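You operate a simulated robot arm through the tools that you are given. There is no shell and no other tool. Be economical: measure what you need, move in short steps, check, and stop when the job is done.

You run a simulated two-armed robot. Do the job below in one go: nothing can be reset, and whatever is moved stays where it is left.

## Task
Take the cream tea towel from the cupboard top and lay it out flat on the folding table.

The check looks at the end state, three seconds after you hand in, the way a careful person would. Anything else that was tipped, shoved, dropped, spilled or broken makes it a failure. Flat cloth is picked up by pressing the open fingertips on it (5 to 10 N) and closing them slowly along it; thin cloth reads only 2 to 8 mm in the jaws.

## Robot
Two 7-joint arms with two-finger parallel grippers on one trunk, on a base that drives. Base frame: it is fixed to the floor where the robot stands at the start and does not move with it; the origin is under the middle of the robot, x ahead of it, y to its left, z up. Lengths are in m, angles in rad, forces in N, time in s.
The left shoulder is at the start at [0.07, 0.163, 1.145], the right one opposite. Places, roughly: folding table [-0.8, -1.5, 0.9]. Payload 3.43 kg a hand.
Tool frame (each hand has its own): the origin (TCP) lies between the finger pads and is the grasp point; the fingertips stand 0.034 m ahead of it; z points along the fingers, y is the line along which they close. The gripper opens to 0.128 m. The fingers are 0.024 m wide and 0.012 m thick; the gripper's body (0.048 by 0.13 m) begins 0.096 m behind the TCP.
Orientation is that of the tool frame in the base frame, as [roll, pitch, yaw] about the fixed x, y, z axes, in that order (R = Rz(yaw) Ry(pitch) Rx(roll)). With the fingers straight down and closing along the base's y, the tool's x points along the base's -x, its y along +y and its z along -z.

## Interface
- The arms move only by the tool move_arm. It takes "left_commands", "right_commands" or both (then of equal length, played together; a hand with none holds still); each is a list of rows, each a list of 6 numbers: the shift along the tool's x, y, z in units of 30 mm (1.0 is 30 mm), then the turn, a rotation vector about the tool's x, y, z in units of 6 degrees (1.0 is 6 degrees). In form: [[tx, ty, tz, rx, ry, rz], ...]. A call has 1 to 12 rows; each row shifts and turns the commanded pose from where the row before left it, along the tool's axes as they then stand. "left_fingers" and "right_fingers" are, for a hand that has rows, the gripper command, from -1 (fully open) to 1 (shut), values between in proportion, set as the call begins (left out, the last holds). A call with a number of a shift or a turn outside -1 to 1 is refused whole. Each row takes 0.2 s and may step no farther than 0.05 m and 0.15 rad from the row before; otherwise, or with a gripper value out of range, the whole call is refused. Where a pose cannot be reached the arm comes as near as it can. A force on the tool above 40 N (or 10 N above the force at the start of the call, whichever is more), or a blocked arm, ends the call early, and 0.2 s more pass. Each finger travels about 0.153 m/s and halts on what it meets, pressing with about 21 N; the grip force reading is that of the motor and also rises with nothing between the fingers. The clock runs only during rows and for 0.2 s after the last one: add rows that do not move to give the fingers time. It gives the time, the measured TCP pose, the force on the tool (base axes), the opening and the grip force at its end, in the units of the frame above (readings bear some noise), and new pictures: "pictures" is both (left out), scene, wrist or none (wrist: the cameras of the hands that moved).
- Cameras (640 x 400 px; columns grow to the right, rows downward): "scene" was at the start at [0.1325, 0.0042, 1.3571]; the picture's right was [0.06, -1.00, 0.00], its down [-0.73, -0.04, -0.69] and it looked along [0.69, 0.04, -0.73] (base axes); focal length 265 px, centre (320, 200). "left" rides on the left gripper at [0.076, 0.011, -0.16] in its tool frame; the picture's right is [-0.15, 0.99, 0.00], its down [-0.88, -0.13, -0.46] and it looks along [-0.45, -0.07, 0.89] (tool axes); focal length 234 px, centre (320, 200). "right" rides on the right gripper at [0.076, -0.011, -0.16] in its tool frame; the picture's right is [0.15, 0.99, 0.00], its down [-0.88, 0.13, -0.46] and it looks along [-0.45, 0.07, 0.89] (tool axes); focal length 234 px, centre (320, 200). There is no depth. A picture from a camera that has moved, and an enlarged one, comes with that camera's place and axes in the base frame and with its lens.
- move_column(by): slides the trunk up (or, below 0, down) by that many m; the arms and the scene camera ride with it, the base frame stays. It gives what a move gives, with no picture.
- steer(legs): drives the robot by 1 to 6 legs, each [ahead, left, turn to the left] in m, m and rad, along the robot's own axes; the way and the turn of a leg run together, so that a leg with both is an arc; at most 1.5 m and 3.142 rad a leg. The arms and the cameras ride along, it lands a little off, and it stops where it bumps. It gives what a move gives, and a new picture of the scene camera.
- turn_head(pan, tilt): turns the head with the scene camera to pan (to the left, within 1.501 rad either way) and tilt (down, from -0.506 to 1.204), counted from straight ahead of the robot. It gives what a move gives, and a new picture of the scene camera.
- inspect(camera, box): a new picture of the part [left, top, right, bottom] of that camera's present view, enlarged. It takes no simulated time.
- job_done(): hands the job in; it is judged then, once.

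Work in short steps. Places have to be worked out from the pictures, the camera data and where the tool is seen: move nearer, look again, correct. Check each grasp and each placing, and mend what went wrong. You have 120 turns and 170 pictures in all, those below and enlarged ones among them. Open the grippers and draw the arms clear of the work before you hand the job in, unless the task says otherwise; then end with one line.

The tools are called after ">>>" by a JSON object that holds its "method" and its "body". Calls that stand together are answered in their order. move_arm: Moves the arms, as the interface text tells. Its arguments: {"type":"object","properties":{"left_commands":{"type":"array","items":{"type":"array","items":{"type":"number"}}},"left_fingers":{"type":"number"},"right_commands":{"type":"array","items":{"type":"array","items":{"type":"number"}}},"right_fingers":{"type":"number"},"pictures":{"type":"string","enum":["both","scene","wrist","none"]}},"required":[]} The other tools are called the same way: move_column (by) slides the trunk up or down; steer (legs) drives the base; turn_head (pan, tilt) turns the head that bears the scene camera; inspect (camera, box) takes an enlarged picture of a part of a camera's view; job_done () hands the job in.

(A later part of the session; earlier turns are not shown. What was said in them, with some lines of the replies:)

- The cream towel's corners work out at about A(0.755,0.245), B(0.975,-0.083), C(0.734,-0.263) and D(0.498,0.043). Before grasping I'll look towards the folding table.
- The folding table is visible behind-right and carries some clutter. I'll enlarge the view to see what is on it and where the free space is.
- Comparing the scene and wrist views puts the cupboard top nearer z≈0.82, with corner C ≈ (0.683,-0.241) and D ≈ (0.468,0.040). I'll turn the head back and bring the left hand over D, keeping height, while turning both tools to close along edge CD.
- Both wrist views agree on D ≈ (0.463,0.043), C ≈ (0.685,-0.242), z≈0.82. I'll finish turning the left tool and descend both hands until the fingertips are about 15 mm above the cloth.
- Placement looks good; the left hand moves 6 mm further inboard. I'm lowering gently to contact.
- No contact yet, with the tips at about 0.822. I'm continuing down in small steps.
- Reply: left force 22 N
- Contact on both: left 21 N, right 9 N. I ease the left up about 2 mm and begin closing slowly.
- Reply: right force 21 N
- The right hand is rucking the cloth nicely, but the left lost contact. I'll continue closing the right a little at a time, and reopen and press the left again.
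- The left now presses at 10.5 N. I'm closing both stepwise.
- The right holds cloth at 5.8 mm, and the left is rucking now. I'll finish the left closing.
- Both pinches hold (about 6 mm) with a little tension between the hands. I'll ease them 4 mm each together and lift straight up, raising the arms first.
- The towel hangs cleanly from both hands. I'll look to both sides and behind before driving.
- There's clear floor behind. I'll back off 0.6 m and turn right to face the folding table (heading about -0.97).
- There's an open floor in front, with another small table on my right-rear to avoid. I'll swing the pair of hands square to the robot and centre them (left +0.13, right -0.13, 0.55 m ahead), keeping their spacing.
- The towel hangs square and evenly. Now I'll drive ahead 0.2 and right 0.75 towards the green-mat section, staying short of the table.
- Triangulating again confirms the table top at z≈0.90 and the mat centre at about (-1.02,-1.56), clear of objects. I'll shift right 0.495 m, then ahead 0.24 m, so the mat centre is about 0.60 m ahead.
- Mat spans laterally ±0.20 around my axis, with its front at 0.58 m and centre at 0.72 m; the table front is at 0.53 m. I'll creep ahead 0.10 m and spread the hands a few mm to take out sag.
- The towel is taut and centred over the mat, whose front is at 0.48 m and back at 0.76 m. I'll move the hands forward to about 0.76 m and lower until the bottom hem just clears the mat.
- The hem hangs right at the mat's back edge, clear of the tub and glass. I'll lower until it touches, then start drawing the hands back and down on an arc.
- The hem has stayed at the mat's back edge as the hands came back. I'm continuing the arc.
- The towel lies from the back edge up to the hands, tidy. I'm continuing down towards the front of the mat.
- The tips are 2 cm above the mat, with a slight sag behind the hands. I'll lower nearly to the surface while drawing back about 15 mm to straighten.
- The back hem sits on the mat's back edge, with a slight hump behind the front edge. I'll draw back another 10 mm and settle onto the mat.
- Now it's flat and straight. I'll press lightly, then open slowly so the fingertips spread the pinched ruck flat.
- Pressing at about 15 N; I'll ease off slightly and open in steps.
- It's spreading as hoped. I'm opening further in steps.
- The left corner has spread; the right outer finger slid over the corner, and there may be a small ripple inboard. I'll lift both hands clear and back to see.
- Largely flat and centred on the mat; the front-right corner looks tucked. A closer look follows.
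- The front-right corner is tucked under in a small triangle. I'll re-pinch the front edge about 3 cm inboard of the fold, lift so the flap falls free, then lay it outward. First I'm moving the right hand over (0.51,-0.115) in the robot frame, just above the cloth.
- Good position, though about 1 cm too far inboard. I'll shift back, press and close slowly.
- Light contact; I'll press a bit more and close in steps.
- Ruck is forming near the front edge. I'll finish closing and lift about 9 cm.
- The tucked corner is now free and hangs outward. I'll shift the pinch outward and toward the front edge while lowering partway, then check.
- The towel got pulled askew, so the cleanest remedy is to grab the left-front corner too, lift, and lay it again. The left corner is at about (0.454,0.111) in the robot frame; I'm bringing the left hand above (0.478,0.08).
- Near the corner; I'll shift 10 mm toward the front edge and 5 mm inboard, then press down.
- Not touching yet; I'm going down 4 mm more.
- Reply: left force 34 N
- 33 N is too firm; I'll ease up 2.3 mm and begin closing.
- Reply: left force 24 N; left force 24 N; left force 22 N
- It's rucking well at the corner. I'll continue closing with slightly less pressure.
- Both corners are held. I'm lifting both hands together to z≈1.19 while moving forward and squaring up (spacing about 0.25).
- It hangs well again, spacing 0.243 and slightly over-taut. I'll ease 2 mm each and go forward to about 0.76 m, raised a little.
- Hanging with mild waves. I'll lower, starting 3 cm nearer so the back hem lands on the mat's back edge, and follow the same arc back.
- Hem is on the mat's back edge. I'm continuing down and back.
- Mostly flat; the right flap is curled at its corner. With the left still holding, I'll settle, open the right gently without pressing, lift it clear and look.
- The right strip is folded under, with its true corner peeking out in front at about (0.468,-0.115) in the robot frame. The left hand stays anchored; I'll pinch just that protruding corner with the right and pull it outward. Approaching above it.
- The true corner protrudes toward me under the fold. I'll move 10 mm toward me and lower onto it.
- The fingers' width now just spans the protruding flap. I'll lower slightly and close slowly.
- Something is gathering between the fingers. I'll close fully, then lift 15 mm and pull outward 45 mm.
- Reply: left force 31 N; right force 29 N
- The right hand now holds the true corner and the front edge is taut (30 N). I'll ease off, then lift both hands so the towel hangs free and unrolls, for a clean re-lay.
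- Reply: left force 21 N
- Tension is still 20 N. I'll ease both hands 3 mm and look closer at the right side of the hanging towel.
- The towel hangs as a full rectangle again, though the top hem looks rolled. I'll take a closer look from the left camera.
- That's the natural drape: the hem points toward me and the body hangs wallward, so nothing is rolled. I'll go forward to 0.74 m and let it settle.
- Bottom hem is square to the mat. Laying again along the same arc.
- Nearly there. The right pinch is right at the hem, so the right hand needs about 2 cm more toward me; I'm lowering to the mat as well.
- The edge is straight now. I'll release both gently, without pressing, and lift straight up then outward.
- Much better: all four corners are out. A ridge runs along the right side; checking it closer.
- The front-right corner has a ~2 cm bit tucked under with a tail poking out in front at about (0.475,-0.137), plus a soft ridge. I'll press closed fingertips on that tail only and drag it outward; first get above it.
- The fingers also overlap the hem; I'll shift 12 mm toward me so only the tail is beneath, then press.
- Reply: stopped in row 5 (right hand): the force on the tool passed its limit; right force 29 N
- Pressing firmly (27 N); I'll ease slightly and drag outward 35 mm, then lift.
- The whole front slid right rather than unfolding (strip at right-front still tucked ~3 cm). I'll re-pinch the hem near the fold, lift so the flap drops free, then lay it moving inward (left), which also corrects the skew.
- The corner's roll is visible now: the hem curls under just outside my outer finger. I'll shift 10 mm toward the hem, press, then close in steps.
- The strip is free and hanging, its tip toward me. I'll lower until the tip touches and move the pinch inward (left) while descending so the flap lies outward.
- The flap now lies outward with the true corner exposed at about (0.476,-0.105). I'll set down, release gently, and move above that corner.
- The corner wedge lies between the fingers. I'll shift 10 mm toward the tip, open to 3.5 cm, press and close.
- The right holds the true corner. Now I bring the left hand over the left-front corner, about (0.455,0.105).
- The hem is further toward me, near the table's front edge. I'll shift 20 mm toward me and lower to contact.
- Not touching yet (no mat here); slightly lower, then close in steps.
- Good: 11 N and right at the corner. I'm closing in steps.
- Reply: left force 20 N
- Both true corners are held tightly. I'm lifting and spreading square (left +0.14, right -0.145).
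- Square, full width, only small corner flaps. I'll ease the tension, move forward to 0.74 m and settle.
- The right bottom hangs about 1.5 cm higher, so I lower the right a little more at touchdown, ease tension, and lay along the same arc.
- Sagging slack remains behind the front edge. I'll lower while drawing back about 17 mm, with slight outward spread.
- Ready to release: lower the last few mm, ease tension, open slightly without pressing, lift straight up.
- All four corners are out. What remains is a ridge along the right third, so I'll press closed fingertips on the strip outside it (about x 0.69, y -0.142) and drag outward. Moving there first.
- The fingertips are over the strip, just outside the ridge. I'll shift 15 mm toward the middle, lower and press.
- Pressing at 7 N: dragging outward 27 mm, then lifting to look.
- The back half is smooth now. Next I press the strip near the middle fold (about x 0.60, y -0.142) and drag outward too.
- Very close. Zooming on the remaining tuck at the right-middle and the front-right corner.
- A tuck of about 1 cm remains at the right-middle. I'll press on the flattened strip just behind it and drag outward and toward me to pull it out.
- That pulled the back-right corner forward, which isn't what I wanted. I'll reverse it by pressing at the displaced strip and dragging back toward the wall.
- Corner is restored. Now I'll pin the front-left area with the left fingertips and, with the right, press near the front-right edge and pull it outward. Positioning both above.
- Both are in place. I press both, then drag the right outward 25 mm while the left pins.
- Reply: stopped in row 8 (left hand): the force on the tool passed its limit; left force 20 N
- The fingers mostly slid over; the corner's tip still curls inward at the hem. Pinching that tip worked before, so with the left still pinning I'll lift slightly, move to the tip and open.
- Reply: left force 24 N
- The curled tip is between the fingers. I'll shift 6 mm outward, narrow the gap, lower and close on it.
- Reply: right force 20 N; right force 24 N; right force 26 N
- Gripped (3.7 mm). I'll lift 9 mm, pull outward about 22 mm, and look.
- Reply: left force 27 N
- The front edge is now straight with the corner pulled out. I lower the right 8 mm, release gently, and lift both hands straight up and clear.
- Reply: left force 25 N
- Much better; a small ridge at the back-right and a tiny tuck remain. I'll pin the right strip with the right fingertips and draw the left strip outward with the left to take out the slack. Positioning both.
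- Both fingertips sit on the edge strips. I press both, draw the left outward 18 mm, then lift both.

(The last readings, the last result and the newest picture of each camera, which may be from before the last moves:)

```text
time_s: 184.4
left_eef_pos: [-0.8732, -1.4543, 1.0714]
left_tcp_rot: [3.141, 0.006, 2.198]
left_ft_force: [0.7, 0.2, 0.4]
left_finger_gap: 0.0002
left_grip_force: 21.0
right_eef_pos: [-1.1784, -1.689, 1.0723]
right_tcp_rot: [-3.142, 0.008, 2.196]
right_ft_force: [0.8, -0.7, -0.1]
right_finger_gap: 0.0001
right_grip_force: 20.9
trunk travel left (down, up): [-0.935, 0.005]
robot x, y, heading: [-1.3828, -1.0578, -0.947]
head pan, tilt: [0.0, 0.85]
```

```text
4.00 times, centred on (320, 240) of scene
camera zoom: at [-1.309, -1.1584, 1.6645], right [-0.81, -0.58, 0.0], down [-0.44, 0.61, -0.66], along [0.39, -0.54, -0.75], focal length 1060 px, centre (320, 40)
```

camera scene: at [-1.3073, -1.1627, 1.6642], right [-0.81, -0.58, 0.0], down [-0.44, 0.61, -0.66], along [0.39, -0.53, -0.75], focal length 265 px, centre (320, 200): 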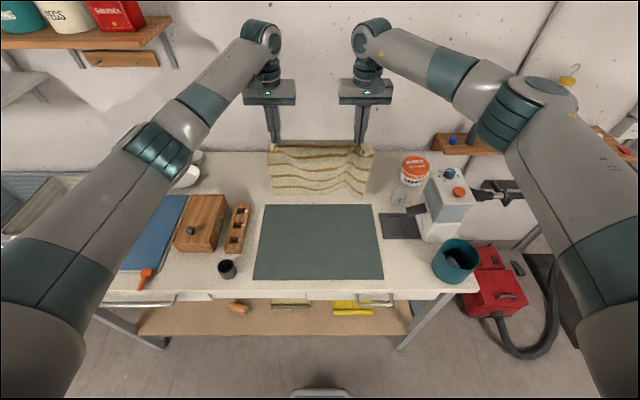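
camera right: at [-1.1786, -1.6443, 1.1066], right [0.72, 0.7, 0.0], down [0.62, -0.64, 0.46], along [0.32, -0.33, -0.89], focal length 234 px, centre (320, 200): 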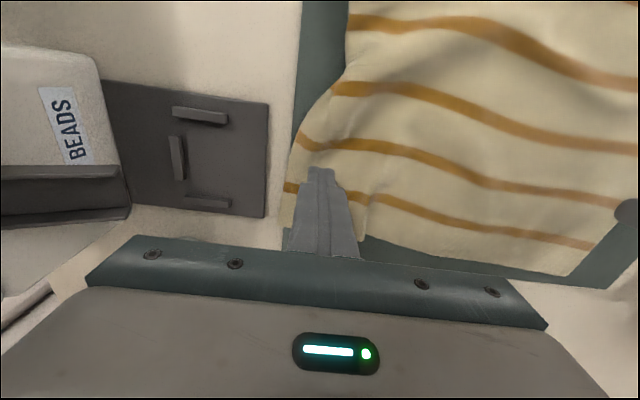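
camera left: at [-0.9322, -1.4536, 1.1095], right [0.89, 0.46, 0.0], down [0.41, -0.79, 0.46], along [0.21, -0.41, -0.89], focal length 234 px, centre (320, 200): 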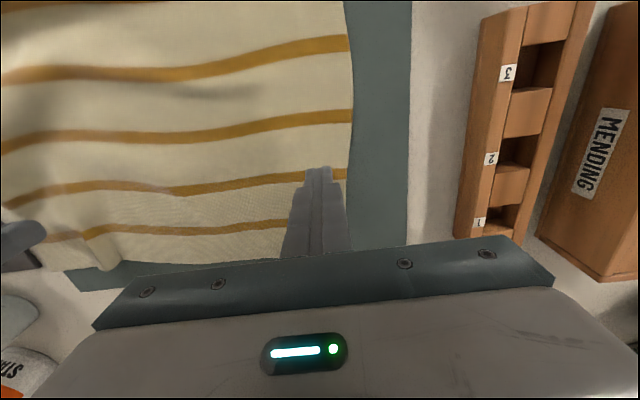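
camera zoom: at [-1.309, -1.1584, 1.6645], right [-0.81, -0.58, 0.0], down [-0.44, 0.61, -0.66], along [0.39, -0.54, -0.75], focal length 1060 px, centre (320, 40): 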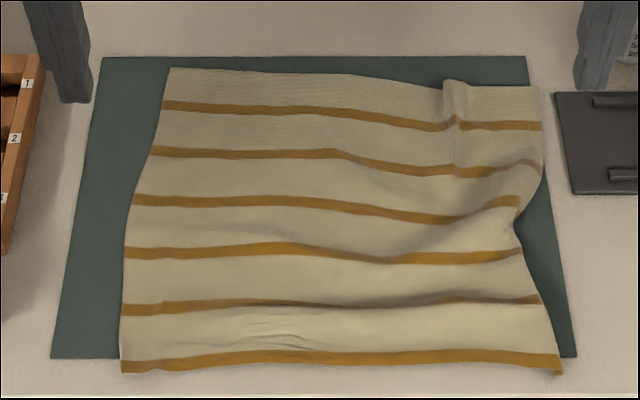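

The left barely touched (0 N), so nothing moved. I'll repeat with the left pressed a little deeper.

>>> {"method": "move_arm", "body": {"left_commands": [[-0.67, -0.93, 0, 0, 0, 0], [-0.67, -0.93, 0, 0, 0, 0], [0, 0, 1, 0, 0, 0], [0, 0, 1, 0, 0, 0], [0, 0, 1, 0, 0, 0], [0, 0, 1, 0, 0, 0], [0, 0, 0.36, 0, 0, 0], [0, 0, 0.12, 0, 0, 0], [0, 0, 0.08, 0, 0, 0], [0, 0, 0, 0, 0, 0]], "right_commands": [[-0.55, 0.64, 0, 0, 0, 0], [-0.55, 0.64, 0, 0, 0, 0], [0, 0, 1, 0, 0, 0], [0, 0, 1, 0, 0, 0], [0, 0, 1, 0, 0, 0], [0, 0, 1, 0, 0, 0], [0, 0, 0.32, 0, 0, 0], [0, 0, 0.12, 0, 0, 0], [0, 0, 0.03, 0, 0, 0], [0, 0, 0, 0, 0, 0]], "pictures": "none"}}

```text
time_s: 186.8
left_eef_pos: [-0.8944, -1.5232, 0.9386]
left_tcp_rot: [-3.139, 0.014, 2.197]
left_ft_force: [-2.2, 8.5, 14.6]
left_finger_gap: 0.0002
left_grip_force: 20.9
right_eef_pos: [-1.128, -1.6942, 0.9371]
right_tcp_rot: [3.14, 0.007, 2.195]
right_ft_force: [-2.4, 1.8, 4.0]
right_finger_gap: 0.0
right_grip_force: 21.7
trunk travel left (down, up): [-0.935, 0.005]
robot x, y, heading: [-1.3871, -1.0576, -0.95]
head pan, tilt: [0.0, 0.85]
stopped in row 10 (left hand): the force on the tool passed its limit (the readings are from after the stop); the commanded pose is now the measured one
```

Both press now (15 N left, 4 N right). I'll press the right slightly more and draw the left outward 21 mm, right 6 mm, then lift.

>>> {"method": "move_arm", "body": {"left_commands": [[0, 0.15, 0.02, 0, 0, 0], [0, 0.18, 0, 0, 0, 0], [0, 0.18, 0, 0, 0, 0], [0, 0.18, 0, 0, 0, 0], [0, 0, 0, 0, 0, 0], [0, 0, -0.4, 0, 0, 0], [0, 0, -1, 0, 0, 0], [0, 0, -1, 0, 0, 0], [0.4, 0.8, -1, 0, 0, 0], [0.8, 0.5, -1, 0, 0, 0]], "right_commands": [[0, 0, 0.05, 0, 0, 0], [0, -0.05, 0, 0, 0, 0], [0, -0.05, 0, 0, 0, 0], [0, -0.05, 0, 0, 0, 0], [0, 0, 0, 0, 0, 0], [0, 0, -0.4, 0, 0, 0], [0, 0, -1, 0, 0, 0], [0, 0, -1, 0, 0, 0], [0.4, -0.8, -1, 0, 0, 0], [0.8, -0.5, -1, 0, 0, 0]], "pictures": "none"}}

>>> {"method": "inspect", "body": {"camera": "scene", "box": [240, 190, 400, 290]}}

```text
time_s: 189.0
left_eef_pos: [-0.867, -1.457, 1.0651]
left_tcp_rot: [-3.141, 0.012, 2.197]
left_ft_force: [-0.6, 0.2, 0.4]
left_finger_gap: 0.0
left_grip_force: 20.8
right_eef_pos: [-1.1846, -1.6897, 1.0691]
right_tcp_rot: [3.142, 0.007, 2.195]
right_ft_force: [0.3, -0.2, 0.0]
right_finger_gap: 0.0
right_grip_force: 20.9
trunk travel left (down, up): [-0.935, 0.005]
robot x, y, heading: [-1.3817, -1.0561, -0.946]
head pan, tilt: [0.0, 0.85]
```

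```text
4.00 times, centred on (320, 240) of scene
camera zoom: at [-1.3086, -1.1578, 1.6645], right [-0.81, -0.59, 0.0], down [-0.44, 0.61, -0.66], along [0.39, -0.54, -0.75], focal length 1060 px, centre (320, 40)
```

zoom: 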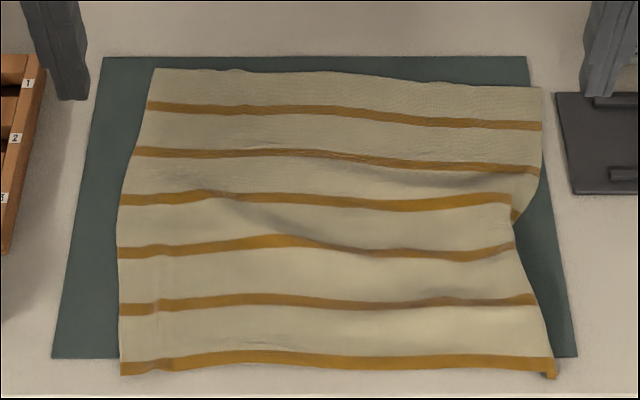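

The ridge is gone; only a small step at the right edge remains. Closer look there.

>>> {"method": "inspect", "body": {"camera": "scene", "box": [338, 220, 394, 255]}}

```text
11.43 times, centred on (366, 238) of scene
camera zoom: at [-1.3086, -1.1578, 1.6645], right [-0.81, -0.59, 0.0], down [-0.44, 0.61, -0.66], along [0.39, -0.54, -0.75], focal length 3027 px, centre (-206, -229)
```

zoom: 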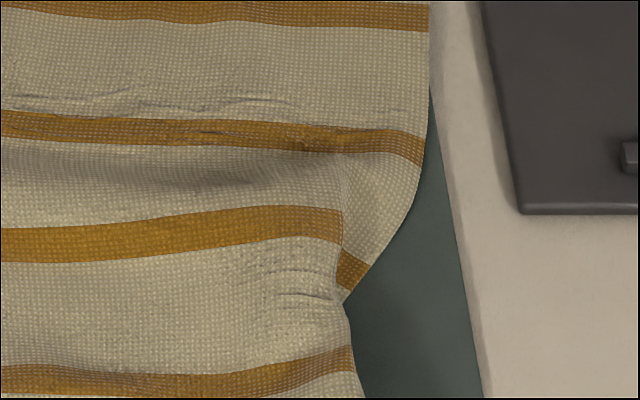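

The remaining step is a narrow edge tuck of about 1–2 cm; the rest lies flat inside the table, and more handling risks disturbing it. I'll raise the arms, open the grippers and back off.

>>> {"method": "move_arm", "body": {"left_commands": [[0.3, 0, -1, 0, 0, 0], [0.5, 0, -1, 0, 0, 0], [0.8, 0, -0.8, 0, 0, 0], [0.8, 0, -0.5, 0, 0, 0], [0.8, 0, 0, 0, 0, 0]], "right_commands": [[0.3, 0, -1, 0, 0, 0], [0.5, 0, -1, 0, 0, 0], [0.8, 0, -0.8, 0, 0, 0], [0.8, 0, -0.5, 0, 0, 0], [0.8, 0, 0, 0, 0, 0]], "pictures": "none"}}

>>> {"method": "move_arm", "body": {"left_commands": [[0, 0, 0, 0, 0, 0], [0, 0, 0, 0, 0, 0], [0, 0, 0, 0, 0, 0]], "right_commands": [[0, 0, 0, 0, 0, 0], [0, 0, 0, 0, 0, 0], [0, 0, 0, 0, 0, 0]], "left_fingers": -1, "right_fingers": -1, "pictures": "none"}}

>>> {"method": "steer", "body": {"legs": [[-0.3, 0, 0]]}}

```text
time_s: 190.2
left_eef_pos: [-0.9239, -1.3788, 1.1637]
left_tcp_rot: [-3.139, 0.01, 2.197]
left_ft_force: [-0.5, -0.2, -0.1]
left_finger_gap: 0.0
left_grip_force: 21.1
right_eef_pos: [-1.2419, -1.6105, 1.1657]
right_tcp_rot: [-3.141, 0.007, 2.196]
right_ft_force: [0.3, -0.1, 0.5]
right_finger_gap: 0.0001
right_grip_force: 20.5
trunk travel left (down, up): [-0.935, 0.005]
robot x, y, heading: [-1.3861, -1.0571, -0.943]
head pan, tilt: [0.0, 0.85]
```

```text
time_s: 191.0
left_eef_pos: [-0.923, -1.3805, 1.1634]
left_tcp_rot: [-3.14, 0.01, 2.197]
left_ft_force: [0.2, 0.3, 0.8]
left_finger_gap: 0.1282
left_grip_force: 0.1
right_eef_pos: [-1.2406, -1.6129, 1.1652]
right_tcp_rot: [3.142, 0.004, 2.195]
right_ft_force: [0.4, -0.2, 0.8]
right_finger_gap: 0.1283
right_grip_force: 0.2
trunk travel left (down, up): [-0.935, 0.005]
robot x, y, heading: [-1.3861, -1.0588, -0.953]
head pan, tilt: [0.0, 0.85]
```

```text
time_s: 193.0
left_eef_pos: [-1.0974, -1.1404, 1.1625]
left_tcp_rot: [-3.141, 0.009, 2.196]
left_ft_force: [0.5, -0.8, -0.5]
left_finger_gap: 0.128
left_grip_force: 0.0
right_eef_pos: [-1.416, -1.3706, 1.1636]
right_tcp_rot: [-3.141, 0.003, 2.193]
right_ft_force: [0.8, -0.1, -0.2]
right_finger_gap: 0.1281
right_grip_force: 0.0
trunk travel left (down, up): [-0.935, 0.005]
robot x, y, heading: [-1.5639, -0.8165, -0.954]
head pan, tilt: [0.0, 0.85]
camera scene: at [-1.4814, -0.9213, 1.6639], right [-0.81, -0.58, 0.0], down [-0.44, 0.61, -0.66], along [0.38, -0.53, -0.75], focal length 265 px, centre (320, 200)
```

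scene: 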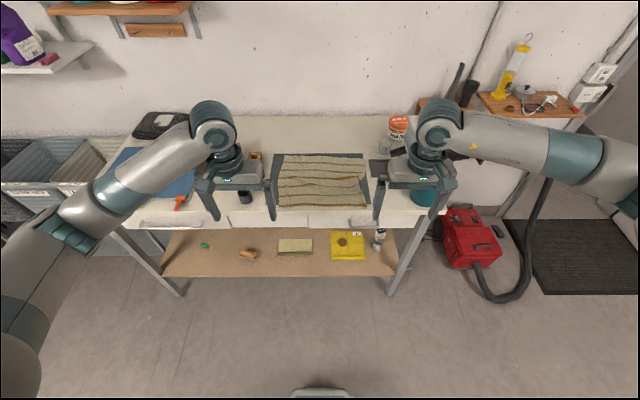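

The towel lies spread on the table, the arms are clear, the grippers are open and nothing else looks disturbed. Handing in.

>>> {"method": "job_done", "body": {}}

```text
The job is handed in.
```

The cream tea towel is spread out on the folding table, on top of the green mat, but about 1–2 cm of its right edge is still tucked under. I saw nothing else moved or knocked, and both grippers are open and clear of the table.
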